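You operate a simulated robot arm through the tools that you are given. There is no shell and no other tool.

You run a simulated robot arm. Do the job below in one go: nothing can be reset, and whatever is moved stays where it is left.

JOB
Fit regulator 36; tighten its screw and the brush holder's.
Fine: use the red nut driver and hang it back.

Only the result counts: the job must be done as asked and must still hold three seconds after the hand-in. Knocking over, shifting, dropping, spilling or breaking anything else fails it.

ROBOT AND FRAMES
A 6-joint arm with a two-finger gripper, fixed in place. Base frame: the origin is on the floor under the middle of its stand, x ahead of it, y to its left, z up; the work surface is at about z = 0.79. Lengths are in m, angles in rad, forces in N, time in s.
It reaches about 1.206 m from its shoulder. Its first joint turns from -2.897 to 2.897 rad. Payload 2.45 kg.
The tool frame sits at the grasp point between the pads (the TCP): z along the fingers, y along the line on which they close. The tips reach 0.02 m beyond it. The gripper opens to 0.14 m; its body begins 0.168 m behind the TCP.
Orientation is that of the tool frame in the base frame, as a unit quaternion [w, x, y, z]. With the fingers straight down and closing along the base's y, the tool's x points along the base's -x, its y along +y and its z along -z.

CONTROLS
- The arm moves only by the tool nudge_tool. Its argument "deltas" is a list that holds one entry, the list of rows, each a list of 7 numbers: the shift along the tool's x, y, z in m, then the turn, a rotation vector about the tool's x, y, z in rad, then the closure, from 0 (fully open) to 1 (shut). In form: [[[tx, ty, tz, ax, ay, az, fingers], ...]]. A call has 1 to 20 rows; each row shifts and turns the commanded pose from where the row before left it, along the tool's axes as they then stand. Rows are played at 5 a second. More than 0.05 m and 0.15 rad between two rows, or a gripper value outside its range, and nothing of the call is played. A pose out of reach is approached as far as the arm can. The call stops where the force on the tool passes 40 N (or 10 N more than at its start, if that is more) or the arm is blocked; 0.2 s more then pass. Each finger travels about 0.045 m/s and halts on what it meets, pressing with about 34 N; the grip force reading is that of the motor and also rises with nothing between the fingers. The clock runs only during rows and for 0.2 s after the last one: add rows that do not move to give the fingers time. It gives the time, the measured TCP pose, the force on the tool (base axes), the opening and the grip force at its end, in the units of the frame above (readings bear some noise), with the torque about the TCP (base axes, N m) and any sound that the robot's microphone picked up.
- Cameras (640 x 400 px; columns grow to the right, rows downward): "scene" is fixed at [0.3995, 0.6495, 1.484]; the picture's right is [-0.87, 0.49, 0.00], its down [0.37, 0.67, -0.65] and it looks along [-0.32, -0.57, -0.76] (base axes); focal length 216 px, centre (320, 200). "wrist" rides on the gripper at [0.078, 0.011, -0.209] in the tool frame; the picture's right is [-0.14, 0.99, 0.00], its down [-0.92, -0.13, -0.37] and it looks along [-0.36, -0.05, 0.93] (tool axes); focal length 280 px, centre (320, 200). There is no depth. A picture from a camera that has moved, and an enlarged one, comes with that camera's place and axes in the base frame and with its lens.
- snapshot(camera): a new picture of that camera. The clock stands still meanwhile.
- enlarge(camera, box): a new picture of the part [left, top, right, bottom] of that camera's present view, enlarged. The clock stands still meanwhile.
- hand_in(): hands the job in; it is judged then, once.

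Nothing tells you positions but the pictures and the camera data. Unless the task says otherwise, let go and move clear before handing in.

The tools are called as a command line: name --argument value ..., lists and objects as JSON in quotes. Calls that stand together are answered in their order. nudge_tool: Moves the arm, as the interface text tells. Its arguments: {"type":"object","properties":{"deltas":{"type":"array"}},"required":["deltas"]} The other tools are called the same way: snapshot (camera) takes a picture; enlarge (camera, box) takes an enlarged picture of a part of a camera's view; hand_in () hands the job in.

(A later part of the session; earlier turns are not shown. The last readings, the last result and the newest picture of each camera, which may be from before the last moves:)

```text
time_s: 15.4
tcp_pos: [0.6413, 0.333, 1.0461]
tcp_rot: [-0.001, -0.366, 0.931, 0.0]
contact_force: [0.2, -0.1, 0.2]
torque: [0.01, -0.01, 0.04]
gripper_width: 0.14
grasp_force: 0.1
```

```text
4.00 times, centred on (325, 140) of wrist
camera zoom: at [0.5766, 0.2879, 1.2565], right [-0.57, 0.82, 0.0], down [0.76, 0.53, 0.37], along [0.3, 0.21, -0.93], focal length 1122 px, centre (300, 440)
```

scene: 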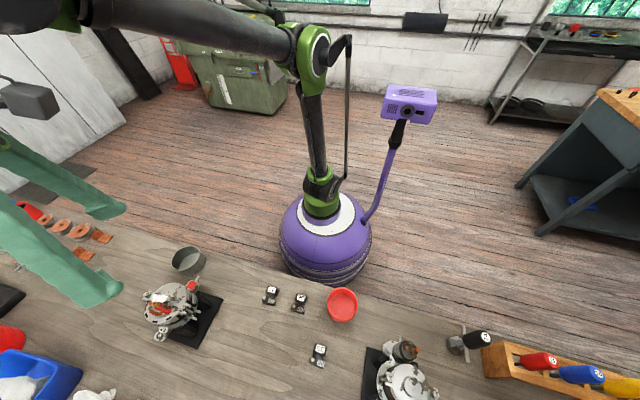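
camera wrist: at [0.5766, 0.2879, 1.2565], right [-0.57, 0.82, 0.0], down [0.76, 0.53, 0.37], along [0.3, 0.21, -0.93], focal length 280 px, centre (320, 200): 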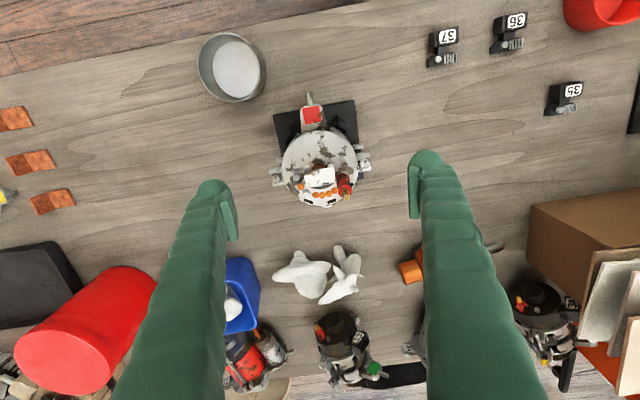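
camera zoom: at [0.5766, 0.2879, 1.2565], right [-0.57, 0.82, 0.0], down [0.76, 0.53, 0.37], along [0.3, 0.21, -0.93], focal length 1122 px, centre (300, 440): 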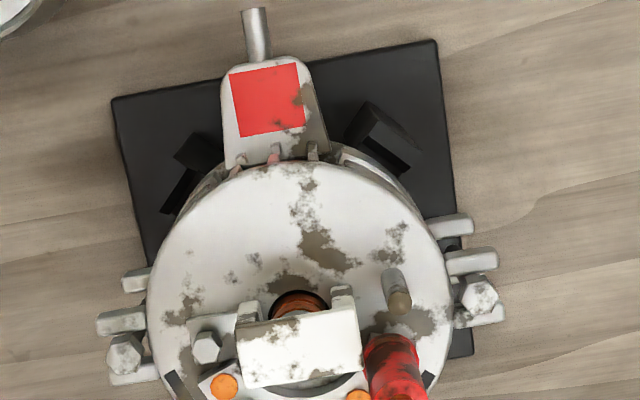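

I can see the brush holder's two arms beside the slip ring and the hex tab. Now zooms from here on the finished examples, to measure where the regulator sits relative to the rim and the coloured box.

enlarge --camera "wrist" --box '[305, 300, 395, 395]'

enlarge --camera "wrist" --box '[500, 270, 600, 370]'

enlarge --camera "wrist" --box '[290, 90, 350, 150]'

enlarge --camera "wrist" --box '[280, 130, 365, 210]'

enlarge --camera "wrist" --box '[420, 5, 530, 75]'

```text
4.21 times, centred on (350, 348) of wrist
camera zoom: at [0.5766, 0.2879, 1.2565], right [-0.57, 0.82, 0.0], down [0.76, 0.53, 0.37], along [0.3, 0.21, -0.93], focal length 1181 px, centre (194, -421)
```

zoom: 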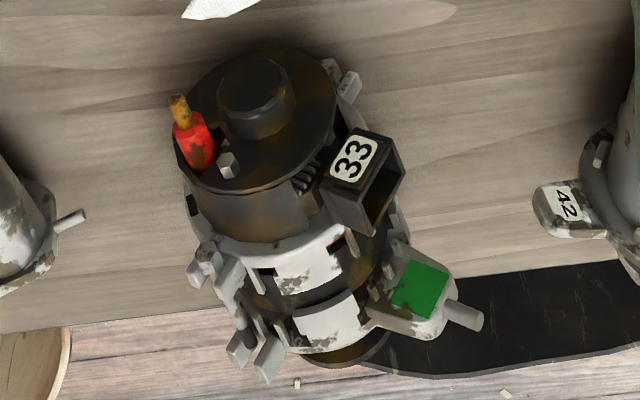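

```text
4.00 times, centred on (550, 320) of wrist
camera zoom: at [0.5766, 0.2879, 1.2565], right [-0.57, 0.82, 0.0], down [0.76, 0.53, 0.37], along [0.3, 0.21, -0.93], focal length 1122 px, centre (-600, -280)
```

zoom: 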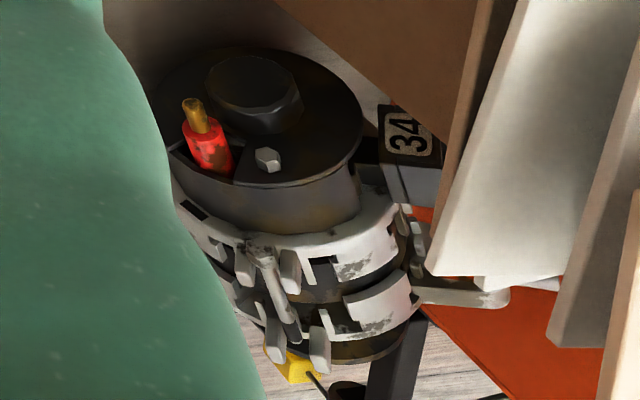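

```text
6.67 times, centred on (320, 120) of wrist
camera zoom: at [0.5766, 0.2879, 1.2565], right [-0.57, 0.82, 0.0], down [0.76, 0.53, 0.37], along [0.3, 0.21, -0.93], focal length 1869 px, centre (320, 733)
```

zoom: 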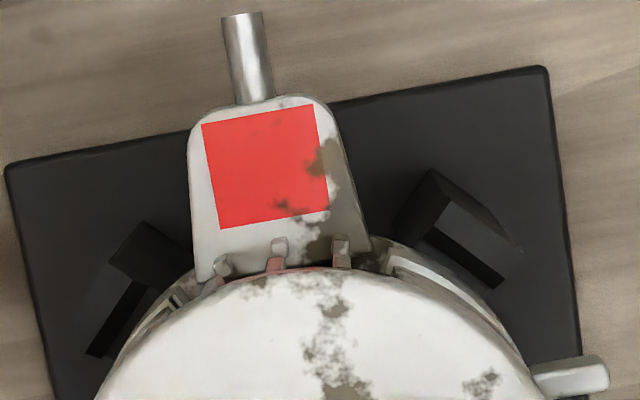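

```text
5.00 times, centred on (322, 170) of wrist
camera zoom: at [0.5766, 0.2879, 1.2565], right [-0.57, 0.82, 0.0], down [0.76, 0.53, 0.37], along [0.3, 0.21, -0.93], focal length 1402 px, centre (308, 350)
```

zoom: 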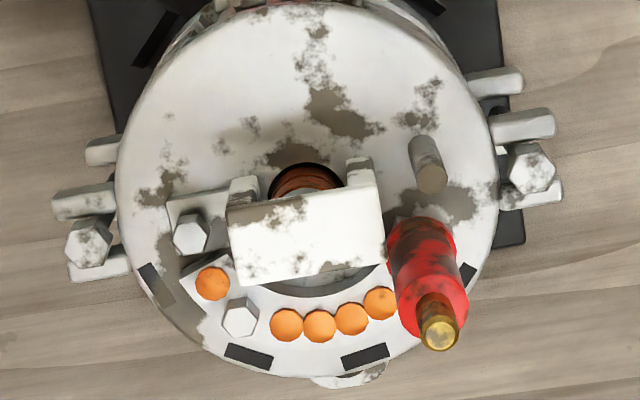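

```text
5.71 times, centred on (475, 40) of wrist
camera zoom: at [0.5766, 0.2879, 1.2565], right [-0.57, 0.82, 0.0], down [0.76, 0.53, 0.37], along [0.3, 0.21, -0.93], focal length 1602 px, centre (-566, 1114)
```

zoom: 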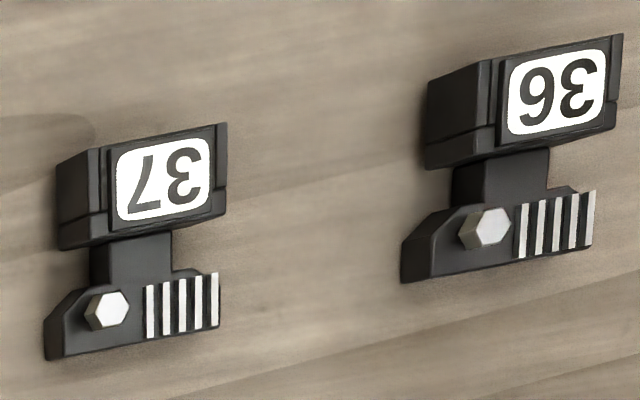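

Machine 33 is an identical unit with the regulator fitted, so I can triangulate its parts and transfer the regulator's seat pose to machine 21. I'll take a high zoom of it from this pose first.

enlarge --camera "wrist" --box '[320, 305, 390, 390]'

enlarge --camera "wrist" --box '[330, 320, 385, 365]'

enlarge --camera "wrist" --box '[340, 345, 390, 390]'

enlarge --camera "wrist" --box '[310, 305, 360, 350]'

```text
4.71 times, centred on (355, 348) of wrist
camera zoom: at [0.5766, 0.2879, 1.2565], right [-0.57, 0.82, 0.0], down [0.76, 0.53, 0.37], along [0.3, 0.21, -0.93], focal length 1320 px, centre (155, -494)
```

zoom: 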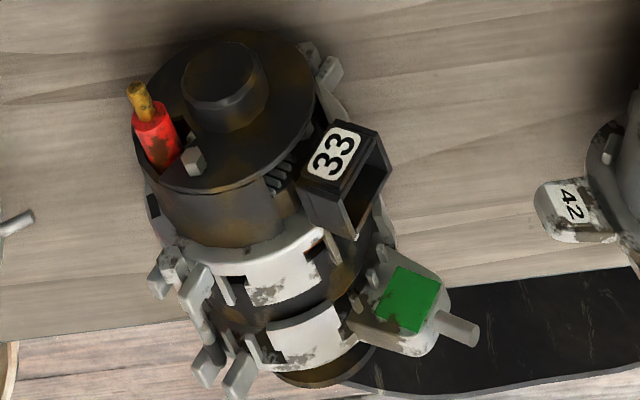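

```text
8.89 times, centred on (358, 342) of wrist
camera zoom: at [0.5766, 0.2879, 1.2565], right [-0.57, 0.82, 0.0], down [0.76, 0.53, 0.37], along [0.3, 0.21, -0.93], focal length 2492 px, centre (-13, -1067)
```

zoom: 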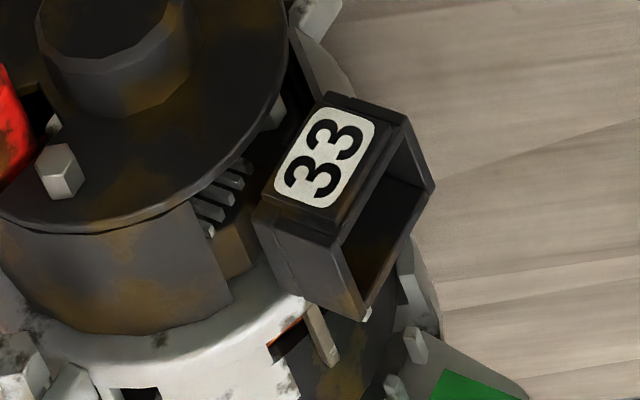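

```text
8.89 times, centred on (365, 368) of wrist
camera zoom: at [0.5766, 0.2879, 1.2565], right [-0.57, 0.82, 0.0], down [0.76, 0.53, 0.37], along [0.3, 0.21, -0.93], focal length 2492 px, centre (-80, -1289)
```

zoom: 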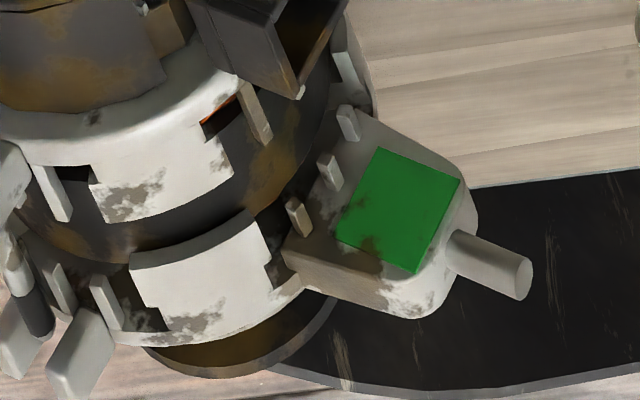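

```text
8.89 times, centred on (335, 328) of wrist
camera zoom: at [0.5766, 0.2879, 1.2565], right [-0.57, 0.82, 0.0], down [0.76, 0.53, 0.37], along [0.3, 0.21, -0.93], focal length 2492 px, centre (187, -933)
```

zoom: 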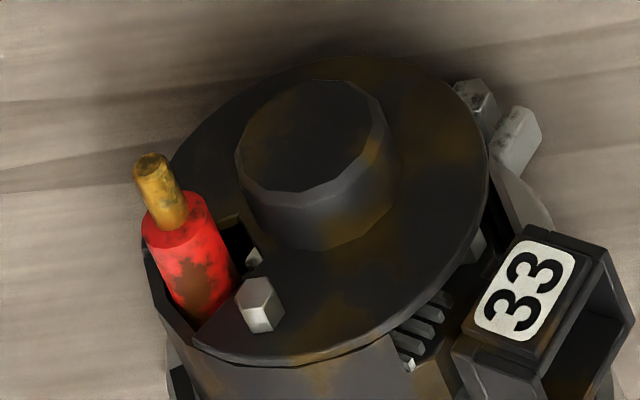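

I've got the first view's pixel points for machine 33 (label, green square, stud, nut). I'll shift toward it for a second triangulation view.

nudge_tool --deltas '[[[-0.0387, 0.0096, -0.01, 0, 0, 0, 0], [-0.0387, 0.0096, -0.01, 0, 0, 0, 0], [-0.0387, 0.0096, -0.01, 0, 0, 0, 0], [-0.0387, 0.0096, 0, 0, 0, 0, 0], [-0.0387, 0.0096, 0, 0, 0, 0, 0], [0, 0, 0, 0, 0, 0, 0], [0, 0, 0, 0, 0, 0, 0]]]'

snapshot --camera "wrist"

```text
time_s: 17.0
tcp_pos: [0.7494, 0.4966, 1.0752]
tcp_rot: [0.001, -0.365, 0.931, 0.0]
contact_force: [0.1, 0.2, -0.1]
torque: [-0.01, -0.02, 0.0]
gripper_width: 0.14
grasp_force: 0.1
```

```text
taken
camera wrist: at [0.6853, 0.4509, 1.2849], right [-0.57, 0.82, 0.0], down [0.76, 0.53, 0.37], along [0.3, 0.21, -0.93], focal length 280 px, centre (320, 200)
```

wrist: 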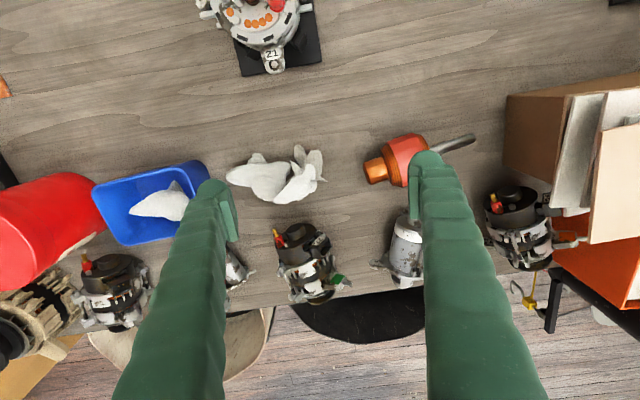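

enlarge --camera "wrist" --box '[265, 215, 355, 310]'

enlarge --camera "wrist" --box '[290, 225, 340, 270]'

enlarge --camera "wrist" --box '[305, 255, 355, 300]'

enlarge --camera "wrist" --box '[265, 215, 315, 260]'

enlarge --camera "wrist" --box '[480, 180, 570, 275]'

enlarge --camera "wrist" --box '[70, 245, 170, 340]'

```text
4.21 times, centred on (310, 262) of wrist
camera zoom: at [0.6853, 0.4509, 1.2849], right [-0.57, 0.82, 0.0], down [0.76, 0.53, 0.37], along [0.3, 0.21, -0.93], focal length 1181 px, centre (362, -63)
```

zoom: 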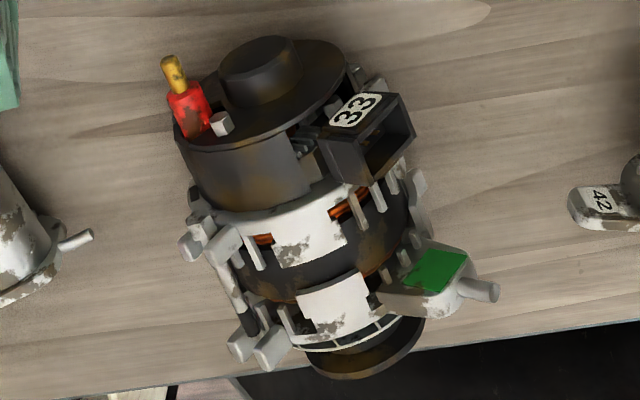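

```text
8.89 times, centred on (315, 248) of wrist
camera zoom: at [0.6853, 0.4509, 1.2849], right [-0.57, 0.82, 0.0], down [0.76, 0.53, 0.37], along [0.3, 0.21, -0.93], focal length 2492 px, centre (364, -222)
```

zoom: 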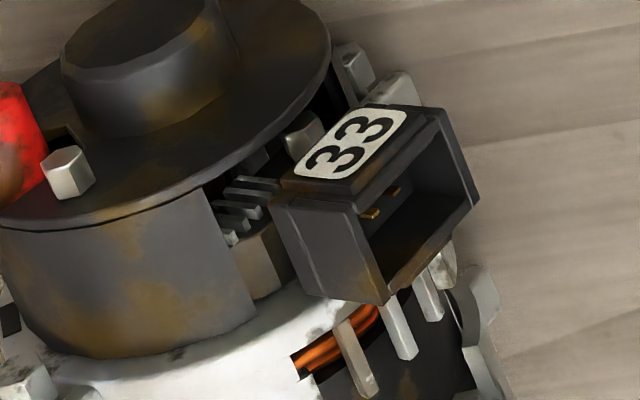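

```text
8.89 times, centred on (330, 278) of wrist
camera zoom: at [0.6853, 0.4509, 1.2849], right [-0.57, 0.82, 0.0], down [0.76, 0.53, 0.37], along [0.3, 0.21, -0.93], focal length 2492 px, centre (231, -489)
```

zoom: 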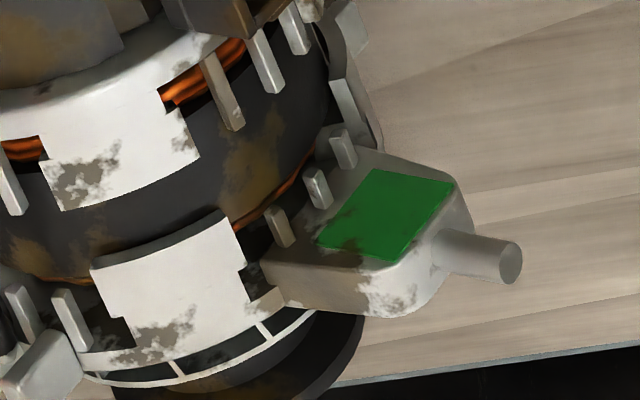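

```text
8.89 times, centred on (290, 238) of wrist
camera zoom: at [0.6853, 0.4509, 1.2849], right [-0.57, 0.82, 0.0], down [0.76, 0.53, 0.37], along [0.3, 0.21, -0.93], focal length 2492 px, centre (587, -133)
```

zoom: 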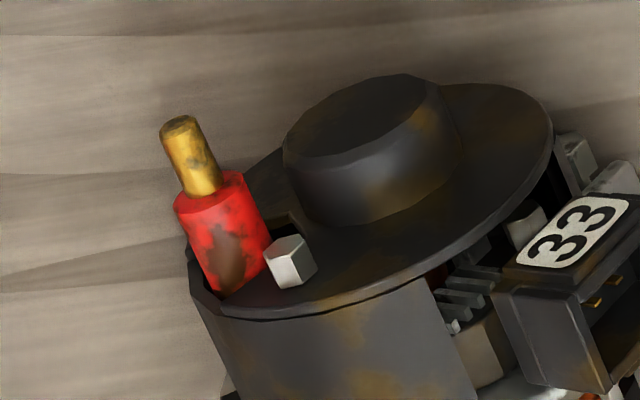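

```text
4.21 times, centred on (525, 228) of wrist
camera zoom: at [0.6853, 0.4509, 1.2849], right [-0.57, 0.82, 0.0], down [0.76, 0.53, 0.37], along [0.3, 0.21, -0.93], focal length 1181 px, centre (-543, 84)
```

zoom: 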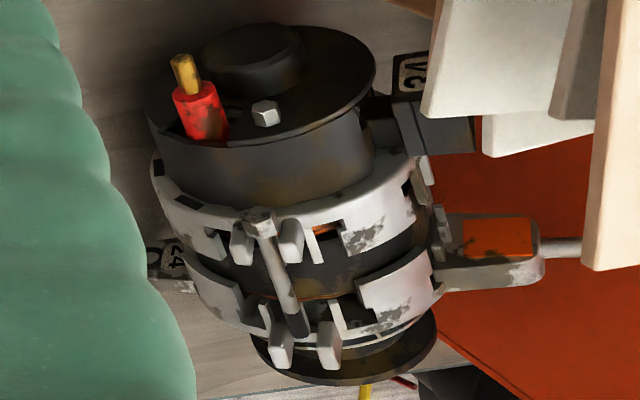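

```text
4.21 times, centred on (120, 292) of wrist
camera zoom: at [0.6853, 0.4509, 1.2849], right [-0.57, 0.82, 0.0], down [0.76, 0.53, 0.37], along [0.3, 0.21, -0.93], focal length 1181 px, centre (1162, -190)
```

zoom: 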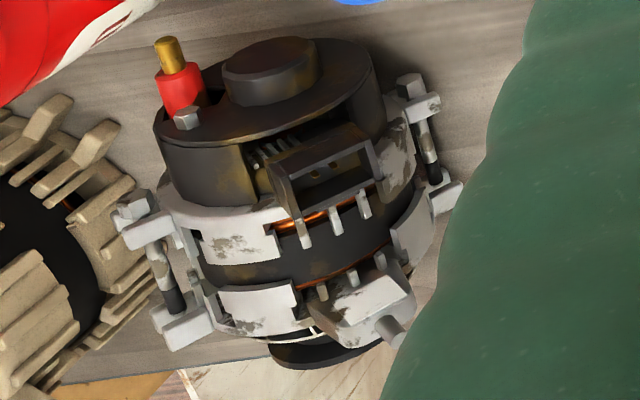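

All three finished machines show the connector box centred above the coloured box. I need its exact overhang, so I'll zoom tighter on the box/rim junctions.

enlarge --camera "wrist" --box '[305, 235, 335, 260]'

enlarge --camera "wrist" --box '[120, 265, 170, 305]'

enlarge --camera "wrist" --box '[85, 245, 160, 320]'

enlarge --camera "wrist" --box '[530, 185, 580, 240]'

```text
16.00 times, centred on (320, 248) of wrist
camera zoom: at [0.6853, 0.4509, 1.2849], right [-0.57, 0.82, 0.0], down [0.76, 0.53, 0.37], along [0.3, 0.21, -0.93], focal length 4486 px, centre (320, -560)
```

zoom: 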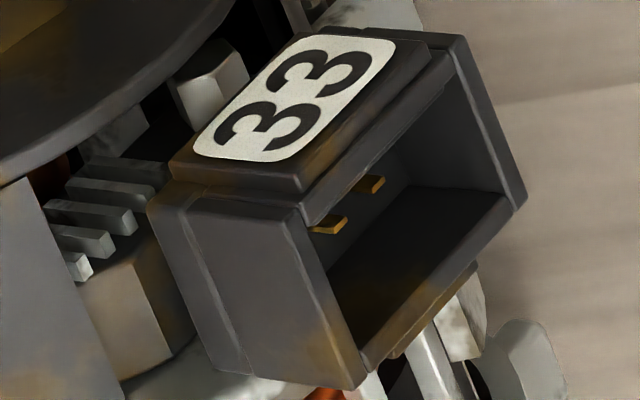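

```text
10.00 times, centred on (145, 285) of wrist
camera zoom: at [0.6853, 0.4509, 1.2849], right [-0.57, 0.82, 0.0], down [0.76, 0.53, 0.37], along [0.3, 0.21, -0.93], focal length 2804 px, centre (2070, -650)
```

zoom: 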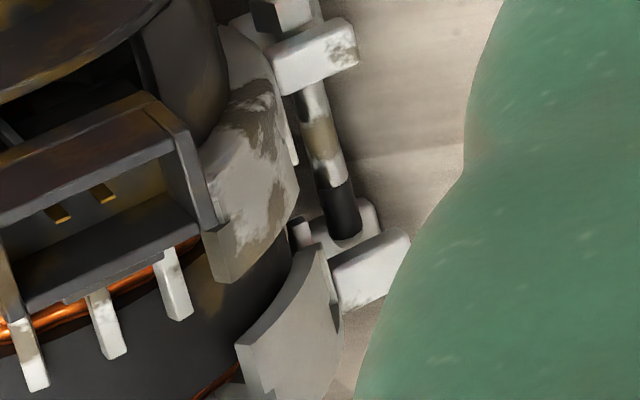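

```text
5.33 times, centred on (122, 282) of wrist
camera zoom: at [0.6853, 0.4509, 1.2849], right [-0.57, 0.82, 0.0], down [0.76, 0.53, 0.37], along [0.3, 0.21, -0.93], focal length 1495 px, centre (1373, -240)
```

zoom: 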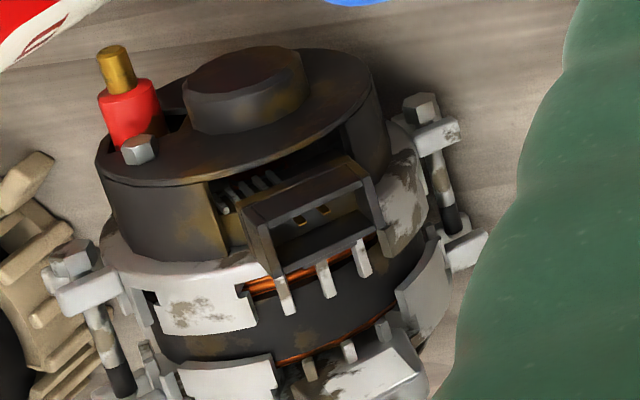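

```text
7.27 times, centred on (555, 212) of wrist
camera zoom: at [0.6853, 0.4509, 1.2849], right [-0.57, 0.82, 0.0], down [0.76, 0.53, 0.37], along [0.3, 0.21, -0.93], focal length 2039 px, centre (-1389, 109)
```

zoom: 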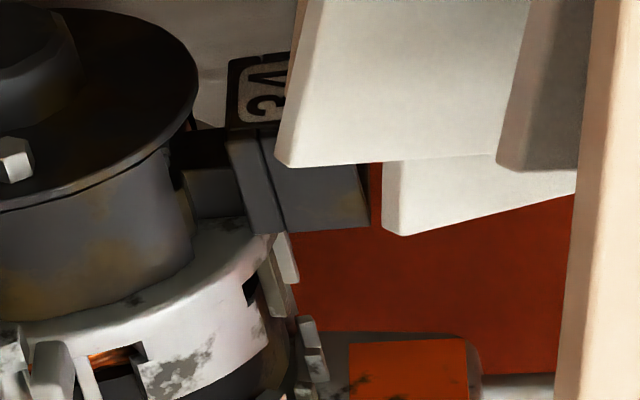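

The side view of 34 suggests the connector's inner wall sits about 4 mm inside the rim edge, and my first 3-D transfer agrees (label centre about 52 mm from the axis). I want a more axial look at machine 33 to pin down the lateral offset, so I'll reposition the camera.

nudge_tool --deltas '[[[0, -0.0441, 0, 0, 0, -0.12, 0], [0, -0.0441, 0, 0, 0, -0.12, 0], [0, -0.0441, 0, 0, 0, -0.12, 0], [0, 0, 0, 0, 0, -0.125, 0], [0, 0, 0, 0, -0.13, 0, 0], [0, 0, 0, 0, -0.13, 0, 0], [0, 0, 0, 0, -0.13, 0, 0], [0, 0, 0, 0, -0.13, 0, 0], [0, 0, 0, 0, -0.13, 0, 0], [0, 0, 0, 0, 0, 0, 0], [0, 0, 0, 0, 0, 0, 0]]]'

snapshot --camera "wrist"

```text
time_s: 19.4
tcp_pos: [0.8494, 0.4131, 1.0783]
tcp_rot: [0.262, -0.548, 0.773, 0.184]
contact_force: [-0.3, -0.3, -0.2]
torque: [0.0, -0.02, 0.01]
gripper_width: 0.1399
grasp_force: 0.0
```

```text
taken
camera wrist: at [0.7778, 0.2381, 1.1969], right [-0.9, 0.43, 0.08], down [0.29, 0.44, 0.85], along [0.33, 0.79, -0.52], focal length 280 px, centre (320, 200)
```

wrist: 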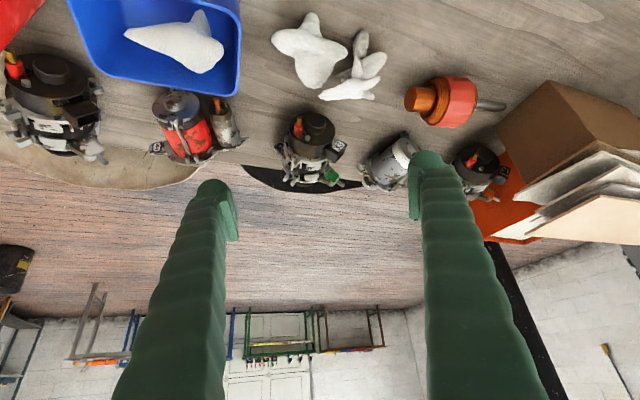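

nudge_tool --deltas '[[[0.0273, 0, 0.0358, 0, 0, 0, 0], [0.0273, 0, 0.0358, 0, 0, 0, 0], [0, 0, 0, 0, 0, 0, 0], [0, 0, 0, 0, 0, 0, 0]]]'

enlarge --camera "wrist" --box '[270, 60, 370, 160]'

snapshot --camera "wrist"

```text
time_s: 20.4
tcp_pos: [0.847, 0.411, 0.9882]
tcp_rot: [0.261, -0.548, 0.773, 0.184]
contact_force: [-0.4, 0.0, -1.1]
torque: [-0.03, -0.06, 0.02]
gripper_width: 0.1398
grasp_force: 0.0
```

```text
4.00 times, centred on (320, 110) of wrist
camera zoom: at [0.7757, 0.2376, 1.1082], right [-0.9, 0.43, 0.08], down [0.29, 0.44, 0.85], along [0.33, 0.79, -0.52], focal length 1122 px, centre (320, 560)
```

zoom: 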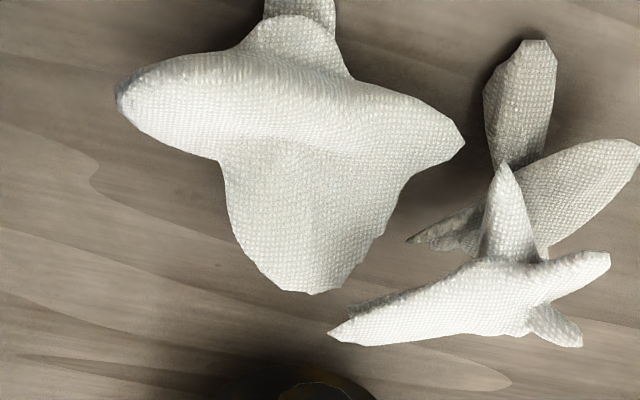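

```text
taken
camera wrist: at [0.7757, 0.2376, 1.1082], right [-0.9, 0.43, 0.08], down [0.29, 0.44, 0.85], along [0.33, 0.79, -0.52], focal length 280 px, centre (320, 200)
```

wrist: 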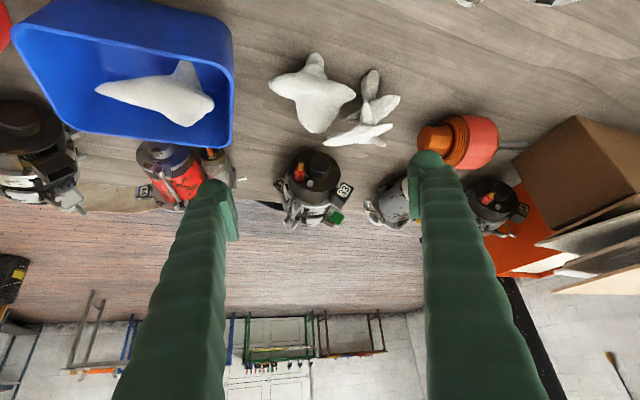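

enlarge --camera "wrist" --box '[268, 143, 358, 233]'

enlarge --camera "wrist" --box '[310, 165, 360, 215]'

enlarge --camera "wrist" --box '[268, 160, 318, 230]'

enlarge --camera "wrist" --box '[305, 195, 355, 235]'

enlarge --camera "wrist" --box '[465, 165, 535, 245]'

enlarge --camera "wrist" --box '[0, 90, 90, 220]'

```text
4.44 times, centred on (313, 188) of wrist
camera zoom: at [0.7757, 0.2376, 1.1082], right [-0.9, 0.43, 0.08], down [0.29, 0.44, 0.85], along [0.33, 0.79, -0.52], focal length 1246 px, centre (351, 253)
```

zoom: 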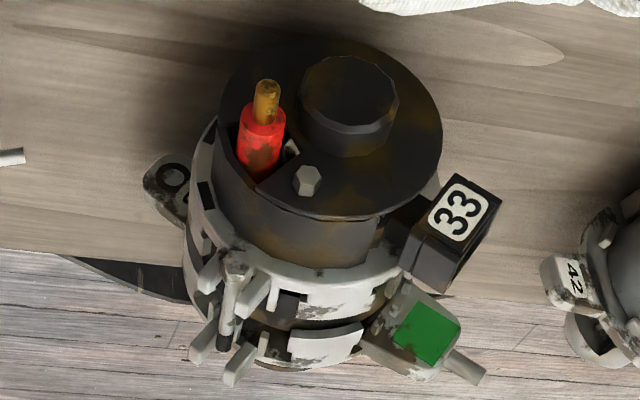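

```text
8.00 times, centred on (335, 190) of wrist
camera zoom: at [0.7757, 0.2376, 1.1082], right [-0.9, 0.43, 0.08], down [0.29, 0.44, 0.85], along [0.33, 0.79, -0.52], focal length 2243 px, centre (200, 280)
```

zoom: 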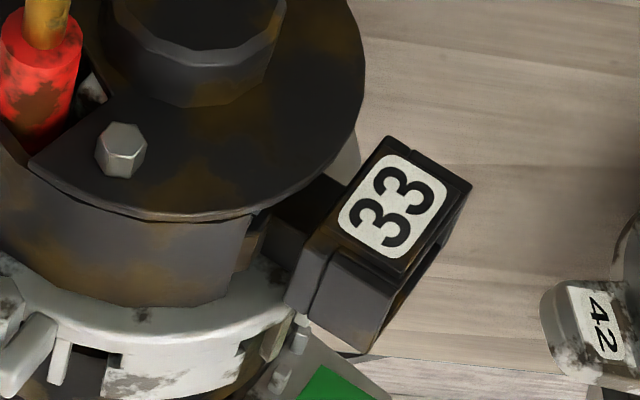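

```text
5.71 times, centred on (293, 195) of wrist
camera zoom: at [0.7757, 0.2376, 1.1082], right [-0.9, 0.43, 0.08], down [0.29, 0.44, 0.85], along [0.33, 0.79, -0.52], focal length 1602 px, centre (474, 229)
```

zoom: 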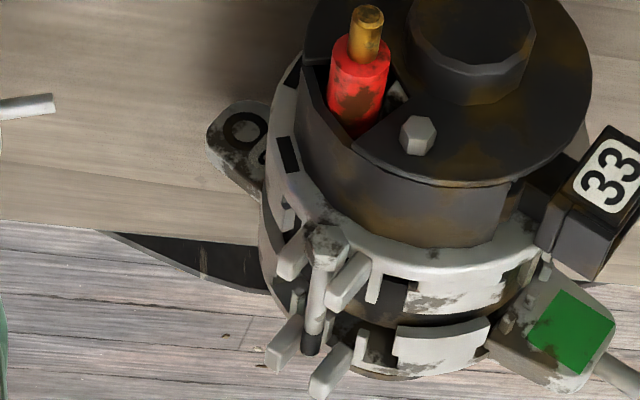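

```text
10.00 times, centred on (330, 215) of wrist
camera zoom: at [0.7757, 0.2376, 1.1082], right [-0.9, 0.43, 0.08], down [0.29, 0.44, 0.85], along [0.33, 0.79, -0.52], focal length 2804 px, centre (220, 50)
```

zoom: 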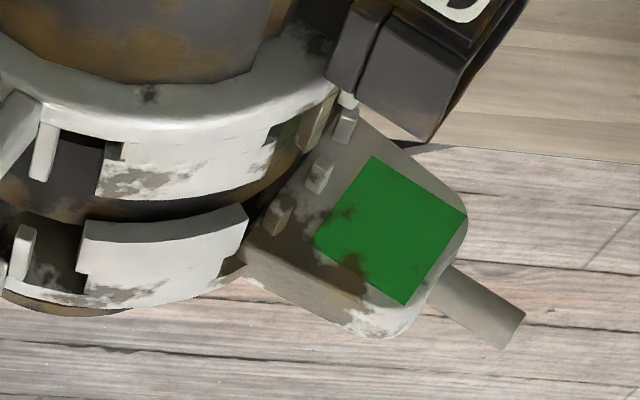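

```text
5.00 times, centred on (500, 205) of wrist
camera zoom: at [0.7757, 0.2376, 1.1082], right [-0.9, 0.43, 0.08], down [0.29, 0.44, 0.85], along [0.33, 0.79, -0.52], focal length 1402 px, centre (-580, 175)
```

zoom: 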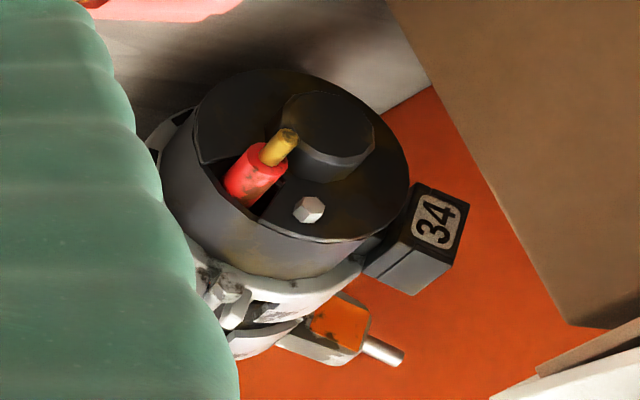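

```text
3.08 times, centred on (45, 155) of wrist
camera zoom: at [0.7757, 0.2376, 1.1082], right [-0.9, 0.43, 0.08], down [0.29, 0.44, 0.85], along [0.33, 0.79, -0.52], focal length 863 px, centre (1166, 338)
```

zoom: 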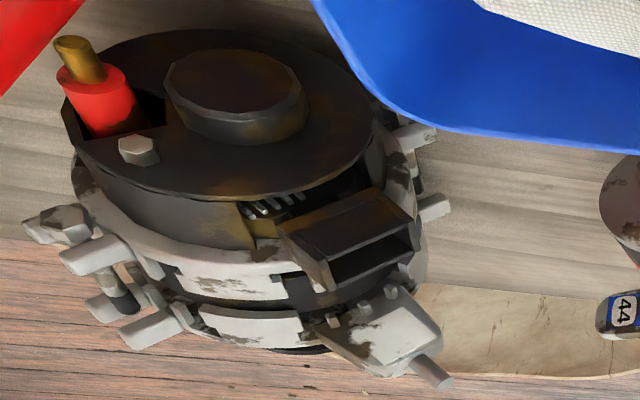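

The reconstruction converged: the regulator sits flat on the face, aligned with the red box. Its label centre is about 53 mm from the axis and its flange front about 20 mm from the axis. I'll bring the tool upright and turn it to the regulator's yaw.

nudge_tool --deltas '[[[-0.0273, 0, -0.0358, 0, 0, 0, 0], [-0.0273, 0, -0.0358, 0, 0, 0, 0], [0, 0, 0, 0, 0.13, 0, 0], [0, 0, 0, 0, 0.13, 0, 0], [0, 0, 0, 0, 0.13, 0, 0], [0, 0, 0, 0, 0.13, 0, 0], [0, 0, 0, 0, 0.13, 0, 0], [0, 0, 0, 0, 0, 0.148, 0], [0, 0, 0, 0, 0, 0.148, 0], [0, 0, 0, 0, 0, 0.149, 0], [0, 0, 0, 0, 0, 0, 0], [0, 0, 0, 0, 0, 0, 0]]]'

```text
time_s: 23.0
tcp_pos: [0.8494, 0.4128, 1.0769]
tcp_rot: [0.0, -0.384, 0.923, -0.001]
contact_force: [0.5, 0.7, 0.4]
torque: [0.0, -0.01, 0.05]
gripper_width: 0.14
grasp_force: 0.1
```

nudge_tool --deltas '[[[0.0292, 0.0345, 0, 0, 0, 0, 0.1], [0.0292, 0.0345, 0, 0, 0, 0, 0.2], [0.0292, 0.0345, 0, 0, 0, 0, 0.3], [0.0292, 0.0345, 0, 0, 0, 0, 0.4], [0.0292, 0.0345, 0, 0, 0, 0, 0.5], [0.0292, 0.0345, 0, 0, 0, 0, 0.55], [0.0292, 0.0345, 0, 0, 0, 0, 0.55], [0.0292, 0.0345, 0, 0, 0, 0, 0.55], [0.0292, 0.0345, 0, 0, 0, 0, 0.55], [0.0292, 0.0345, 0, 0, 0, 0, 0.55], [0.0292, 0.0345, 0, 0, 0, 0, 0.55], [0, 0, 0, 0, 0, 0, 0.55], [0, 0, 0, 0, 0, 0, 0.55]]]'

snapshot --camera "wrist"

```text
time_s: 25.8
tcp_pos: [0.3554, 0.451, 1.0757]
tcp_rot: [0.0, -0.384, 0.923, -0.001]
contact_force: [0.7, 1.5, 0.2]
torque: [0.0, -0.01, 0.01]
gripper_width: 0.0632
grasp_force: 0.1
```

```text
taken
camera wrist: at [0.2932, 0.4027, 1.2848], right [-0.61, 0.8, 0.0], down [0.74, 0.56, 0.37], along [0.29, 0.22, -0.93], focal length 280 px, centre (320, 200)
```

wrist: 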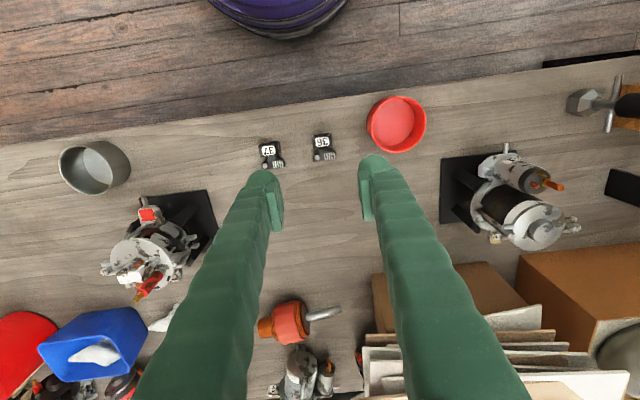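

nudge_tool --deltas '[[[0, 0, 0.04, 0, 0, 0, 0.55], [0, 0, 0.04, 0, 0, 0, 0.55], [0, 0, 0.04, 0, 0, 0, 0.55], [0, 0, 0.03, 0, 0, 0, 0.55], [0, 0, 0, 0, 0, 0, 0.55], [0, 0, 0, 0, 0, 0, 0.55]]]'

enlarge --camera "wrist" --box '[270, 110, 370, 210]'

snapshot --camera "wrist"

```text
time_s: 27.2
tcp_pos: [0.3553, 0.4518, 0.9271]
tcp_rot: [0.0, -0.384, 0.923, -0.001]
contact_force: [0.2, 0.3, -0.3]
torque: [-0.01, 0.02, 0.01]
gripper_width: 0.0629
grasp_force: 0.1
```

```text
4.00 times, centred on (320, 160) of wrist
camera zoom: at [0.2933, 0.4046, 1.1368], right [-0.61, 0.8, 0.0], down [0.74, 0.56, 0.37], along [0.29, 0.22, -0.93], focal length 1122 px, centre (320, 360)
```

zoom: 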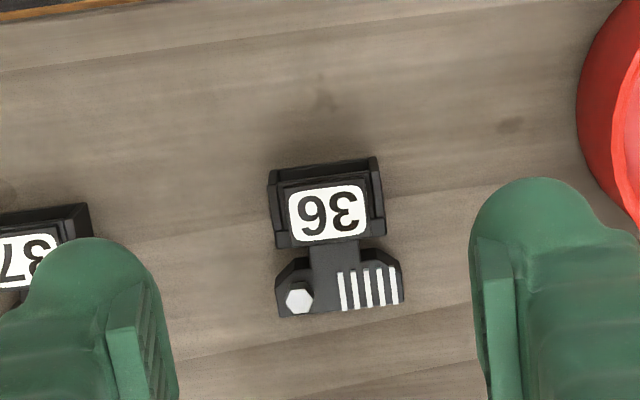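

```text
taken
camera wrist: at [0.2933, 0.4046, 1.1368], right [-0.61, 0.8, 0.0], down [0.74, 0.56, 0.37], along [0.29, 0.22, -0.93], focal length 280 px, centre (320, 200)
```

wrist: 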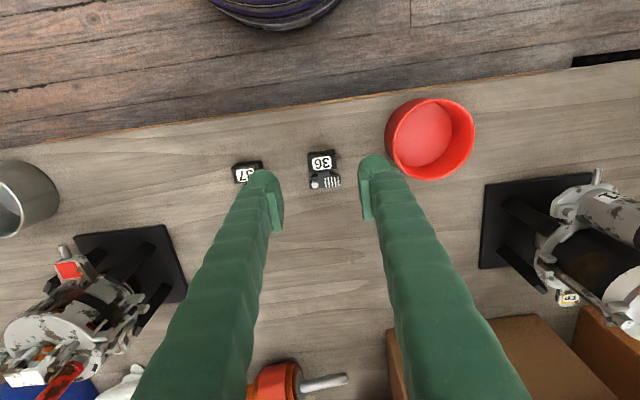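

Regulator 36's box centre is at about (0.352, 0.452). I'll narrow the fingers to clear 37 and the red bowl, centre, and descend to just above the bench.

nudge_tool --deltas '[[[0.002, 0.0024, 0, 0, 0, 0, 0.63], [0, 0, 0.03, 0, 0, 0, 0.63], [0, 0, 0.03, 0, 0, 0, 0.63], [0, 0, 0.02, 0, 0, 0, 0.63], [0, 0, 0.01, 0, 0, 0, 0.63], [0, 0, 0.009, 0, 0, 0, 0.63], [0, 0, 0, 0, 0, 0, 0.63], [0, 0, 0, 0, 0, 0, 0.63]]]'

snapshot --camera "wrist"

enlarge --camera "scene" --box '[250, 260, 350, 340]'

```text
time_s: 29.0
tcp_pos: [0.352, 0.4529, 0.8275]
tcp_rot: [0.0, -0.385, 0.923, 0.0]
contact_force: [-0.1, -0.6, 0.1]
torque: [-0.03, -0.02, -0.05]
gripper_width: 0.0517
grasp_force: 0.0
```

```text
taken
camera wrist: at [0.2893, 0.4055, 1.0373], right [-0.61, 0.8, 0.0], down [0.74, 0.56, 0.37], along [0.29, 0.22, -0.93], focal length 280 px, centre (320, 200)
```

wrist: 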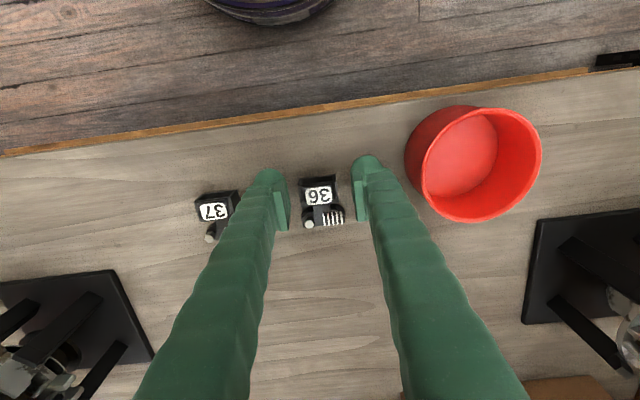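

```text
5.00 times, centred on (300, 300) of scene
camera zoom: at [0.3995, 0.6495, 1.484], right [-0.87, 0.49, 0.0], down [0.37, 0.67, -0.65], along [-0.32, -0.57, -0.76], focal length 1080 px, centre (420, -300)
```

zoom: 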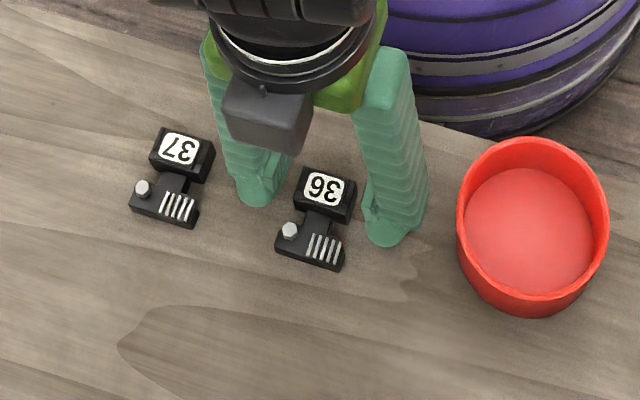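

enlarge --camera "wrist" --box '[250, 150, 390, 250]'

```text
4.00 times, centred on (320, 200) of wrist
camera zoom: at [0.2893, 0.4055, 1.0373], right [-0.61, 0.8, 0.0], down [0.74, 0.56, 0.37], along [0.29, 0.22, -0.93], focal length 1122 px, centre (320, 200)
```

zoom: 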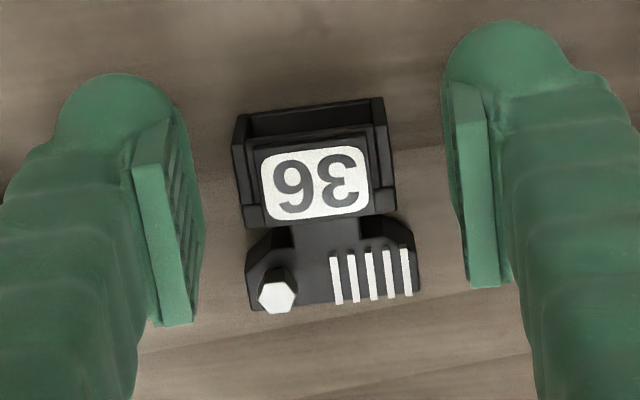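

The fingers flank the box well. Closing the grip.

nudge_tool --deltas '[[[0, 0, 0, 0, 0, 0, 0.68], [0, 0, 0, 0, 0, 0, 0.72], [0, 0, 0, 0, 0, 0, 0.76], [0, 0, 0, 0, 0, 0, 0.8], [0, 0, 0, 0, 0, 0, 0.9], [0, 0, 0, 0, 0, 0, 1.0], [0, 0, 0, 0, 0, 0, 1.0], [0, 0, 0, 0, 0, 0, 1.0]]]'

enlarge --camera "wrist" --box '[250, 150, 390, 250]'

```text
time_s: 30.2
tcp_pos: [0.3515, 0.4523, 0.8319]
tcp_rot: [0.003, -0.385, 0.923, 0.0]
contact_force: [5.2, -4.8, 87.2]
torque: [0.06, -0.68, -0.06]
gripper_width: 0.0186
grasp_force: 16.3
stopped in row 5: the force on the tool passed its limit at 48 N (the readings are from after the stop); the commanded pose is now the measured one
```

```text
4.00 times, centred on (320, 200) of wrist
camera zoom: at [0.2896, 0.4047, 1.0419], right [-0.61, 0.8, 0.0], down [0.74, 0.56, 0.37], along [0.3, 0.22, -0.93], focal length 1122 px, centre (320, 200)
```

zoom: 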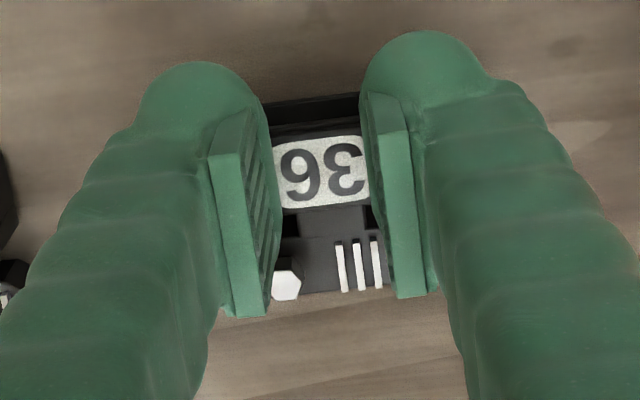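

The force rose to 87 N upward and the width fell to 19 mm, which isn't a clean grip on the 31 mm box. I'll check what the fingers are touching before moving.

enlarge --camera "scene" --box '[270, 270, 340, 320]'

enlarge --camera "wrist" --box '[290, 160, 350, 220]'

```text
8.00 times, centred on (305, 295) of scene
camera zoom: at [0.3995, 0.6495, 1.484], right [-0.87, 0.49, 0.0], down [0.37, 0.67, -0.65], along [-0.32, -0.57, -0.76], focal length 1728 px, centre (440, -560)
```

zoom: 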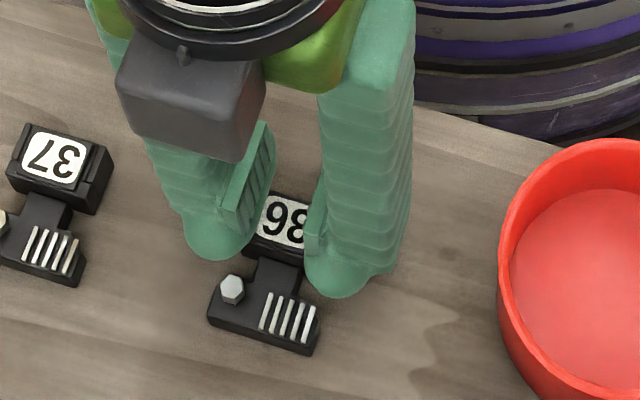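

```text
6.67 times, centred on (320, 190) of wrist
camera zoom: at [0.2896, 0.4047, 1.0419], right [-0.61, 0.8, 0.0], down [0.74, 0.56, 0.37], along [0.3, 0.22, -0.93], focal length 1869 px, centre (320, 267)
```

zoom: 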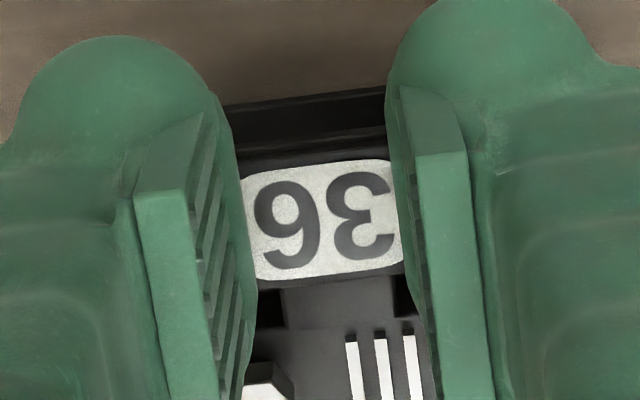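

The fingertips rode up over the box's top edge. The regulator is lower than I estimated, with the bench at about 0.79. I'll open, back off slightly, and re-check the regulator's position.

nudge_tool --deltas '[[[0, 0, 0, 0, 0, 0, 0.75], [0, 0, -0.005, 0, 0, 0, 0.63], [0, 0, -0.01, 0, 0, 0, 0.62], [0, 0, 0, 0, 0, 0, 0.62], [0, 0, 0, 0, 0, 0, 0.62]]]'

enlarge --camera "wrist" --box '[250, 150, 390, 250]'

enlarge --camera "scene" --box '[250, 260, 350, 340]'

```text
time_s: 30.5
tcp_pos: [0.3525, 0.4537, 0.8302]
tcp_rot: [0.002, -0.384, 0.923, -0.002]
contact_force: [0.8, -0.1, 2.7]
torque: [-0.06, -0.03, 0.0]
gripper_width: 0.0354
grasp_force: 0.9
stopped in row 1: the force on the tool passed its limit at 103 N (the readings are from after the stop); the commanded pose is now the measured one
```

```text
4.00 times, centred on (320, 200) of wrist
camera zoom: at [0.2904, 0.4068, 1.0408], right [-0.61, 0.8, 0.0], down [0.74, 0.56, 0.37], along [0.3, 0.22, -0.93], focal length 1122 px, centre (320, 200)
```

zoom: 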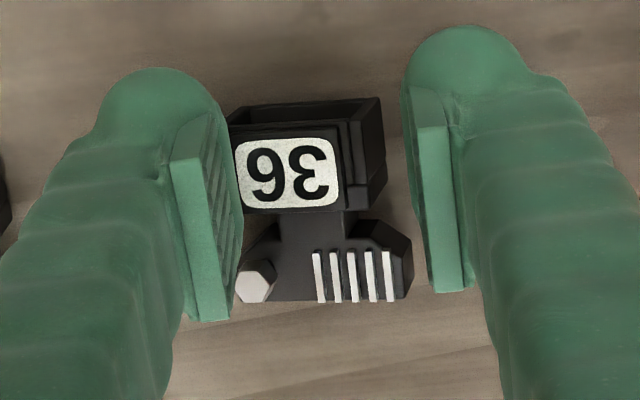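

```text
5.00 times, centred on (300, 300) of scene
camera zoom: at [0.3995, 0.6495, 1.484], right [-0.87, 0.49, 0.0], down [0.37, 0.67, -0.65], along [-0.32, -0.57, -0.76], focal length 1080 px, centre (420, -300)
```

zoom: 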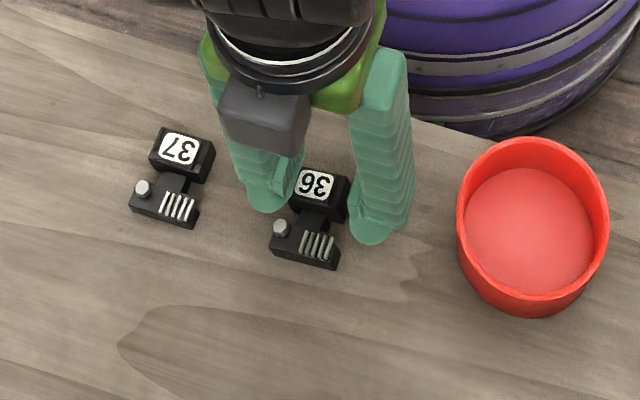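

The regulator slid about 5 mm toward −f but still lies flat. I'll finish opening and lift off a little.

nudge_tool --deltas '[[[0, 0, 0, 0, 0, 0, 0.66], [0, 0, 0, 0, 0, 0, 0.6], [0, 0, 0, 0, 0, 0, 0.6], [0, 0, -0.02, 0, 0, 0, 0.6], [0, 0, -0.02, 0, 0, 0, 0.6], [0, 0, -0.02, 0, 0, 0, 0.6], [0, 0, 0, 0, 0, 0, 0.6], [0, 0, 0, 0, 0, 0, 0.6]]]'

enlarge --camera "wrist" --box '[260, 110, 380, 210]'

enlarge --camera "scene" --box '[280, 280, 330, 320]'

```text
time_s: 32.3
tcp_pos: [0.3536, 0.4521, 0.8927]
tcp_rot: [0.002, -0.384, 0.923, 0.0]
contact_force: [-0.6, 0.5, 0.1]
torque: [-0.01, 0.03, -0.02]
gripper_width: 0.056
grasp_force: 0.0
```

```text
4.00 times, centred on (320, 160) of wrist
camera zoom: at [0.2908, 0.4051, 1.1012], right [-0.61, 0.8, 0.0], down [0.74, 0.56, 0.37], along [0.3, 0.22, -0.93], focal length 1122 px, centre (320, 360)
```

zoom: 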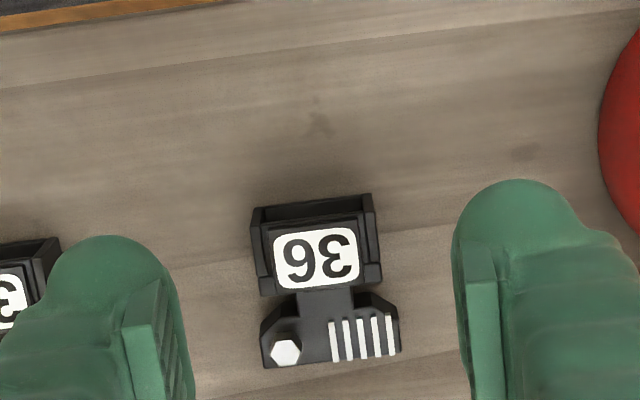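

```text
10.00 times, centred on (305, 300) of scene
camera zoom: at [0.3995, 0.6495, 1.484], right [-0.87, 0.49, 0.0], down [0.37, 0.67, -0.65], along [-0.32, -0.57, -0.76], focal length 2160 px, centre (470, -800)
```

zoom: 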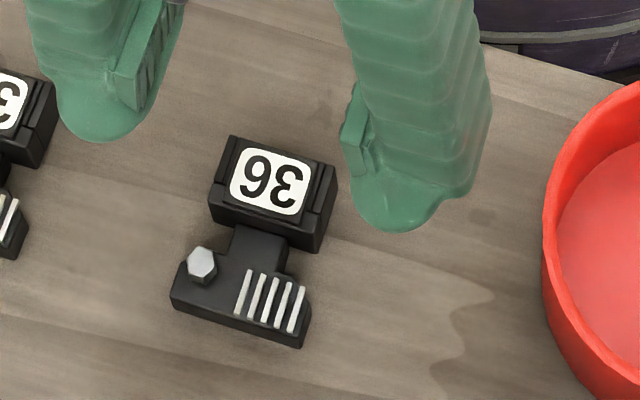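

The regulator lies flat and square to the tool. The pads end 8 mm below the TCP, so I need to get lower. I'll re-centre, then descend in small steps near the bench.

nudge_tool --deltas '[[[-0.0019, -0.0007, 0, 0, 0, 0, 0.63], [0, 0, 0.03, 0, 0, 0, 0.63], [0, 0, 0.03, 0, 0, 0, 0.63], [0, 0, 0.01, 0, 0, 0, 0.63], [0, 0, 0.005, 0, 0, 0, 0.63], [0, 0, 0.002, 0, 0, 0, 0.63], [0, 0, 0.0015, 0, 0, 0, 0.63], [0, 0, 0, 0, 0, 0, 0.63], [0, 0, 0, 0, 0, 0, 0.63]]]'

enlarge --camera "scene" --box '[270, 270, 340, 320]'

enlarge --camera "wrist" --box '[250, 150, 390, 250]'

```text
time_s: 34.3
tcp_pos: [0.3556, 0.4535, 0.8136]
tcp_rot: [0.001, -0.385, 0.923, -0.001]
contact_force: [0.3, 0.6, 0.8]
torque: [-0.02, -0.02, 0.01]
gripper_width: 0.0519
grasp_force: 0.0
```

```text
8.00 times, centred on (305, 295) of scene
camera zoom: at [0.3995, 0.6495, 1.484], right [-0.87, 0.49, 0.0], down [0.37, 0.67, -0.65], along [-0.32, -0.57, -0.76], focal length 1728 px, centre (440, -560)
```

zoom: 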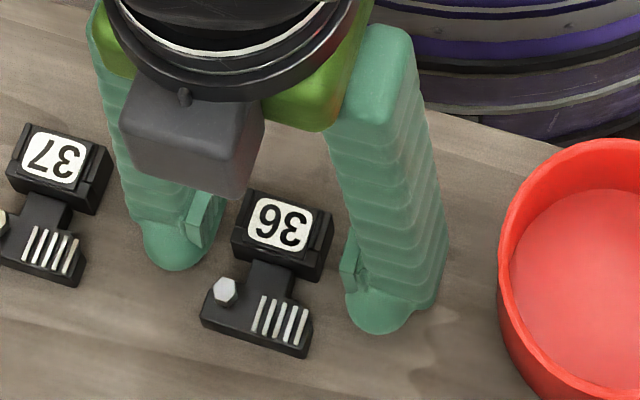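

```text
4.00 times, centred on (320, 200) of wrist
camera zoom: at [0.2926, 0.4069, 1.0228], right [-0.61, 0.8, 0.0], down [0.74, 0.56, 0.37], along [0.3, 0.22, -0.93], focal length 1122 px, centre (320, 200)
```

zoom: 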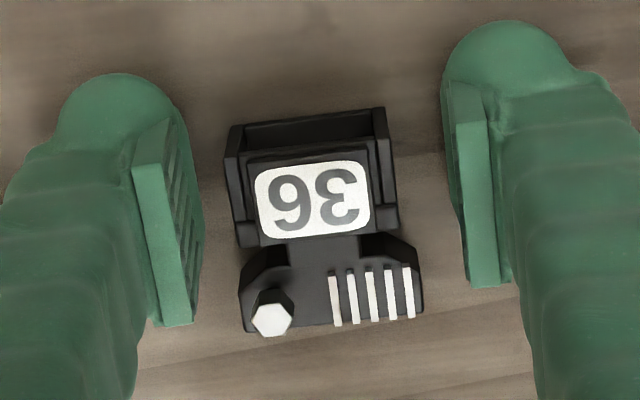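

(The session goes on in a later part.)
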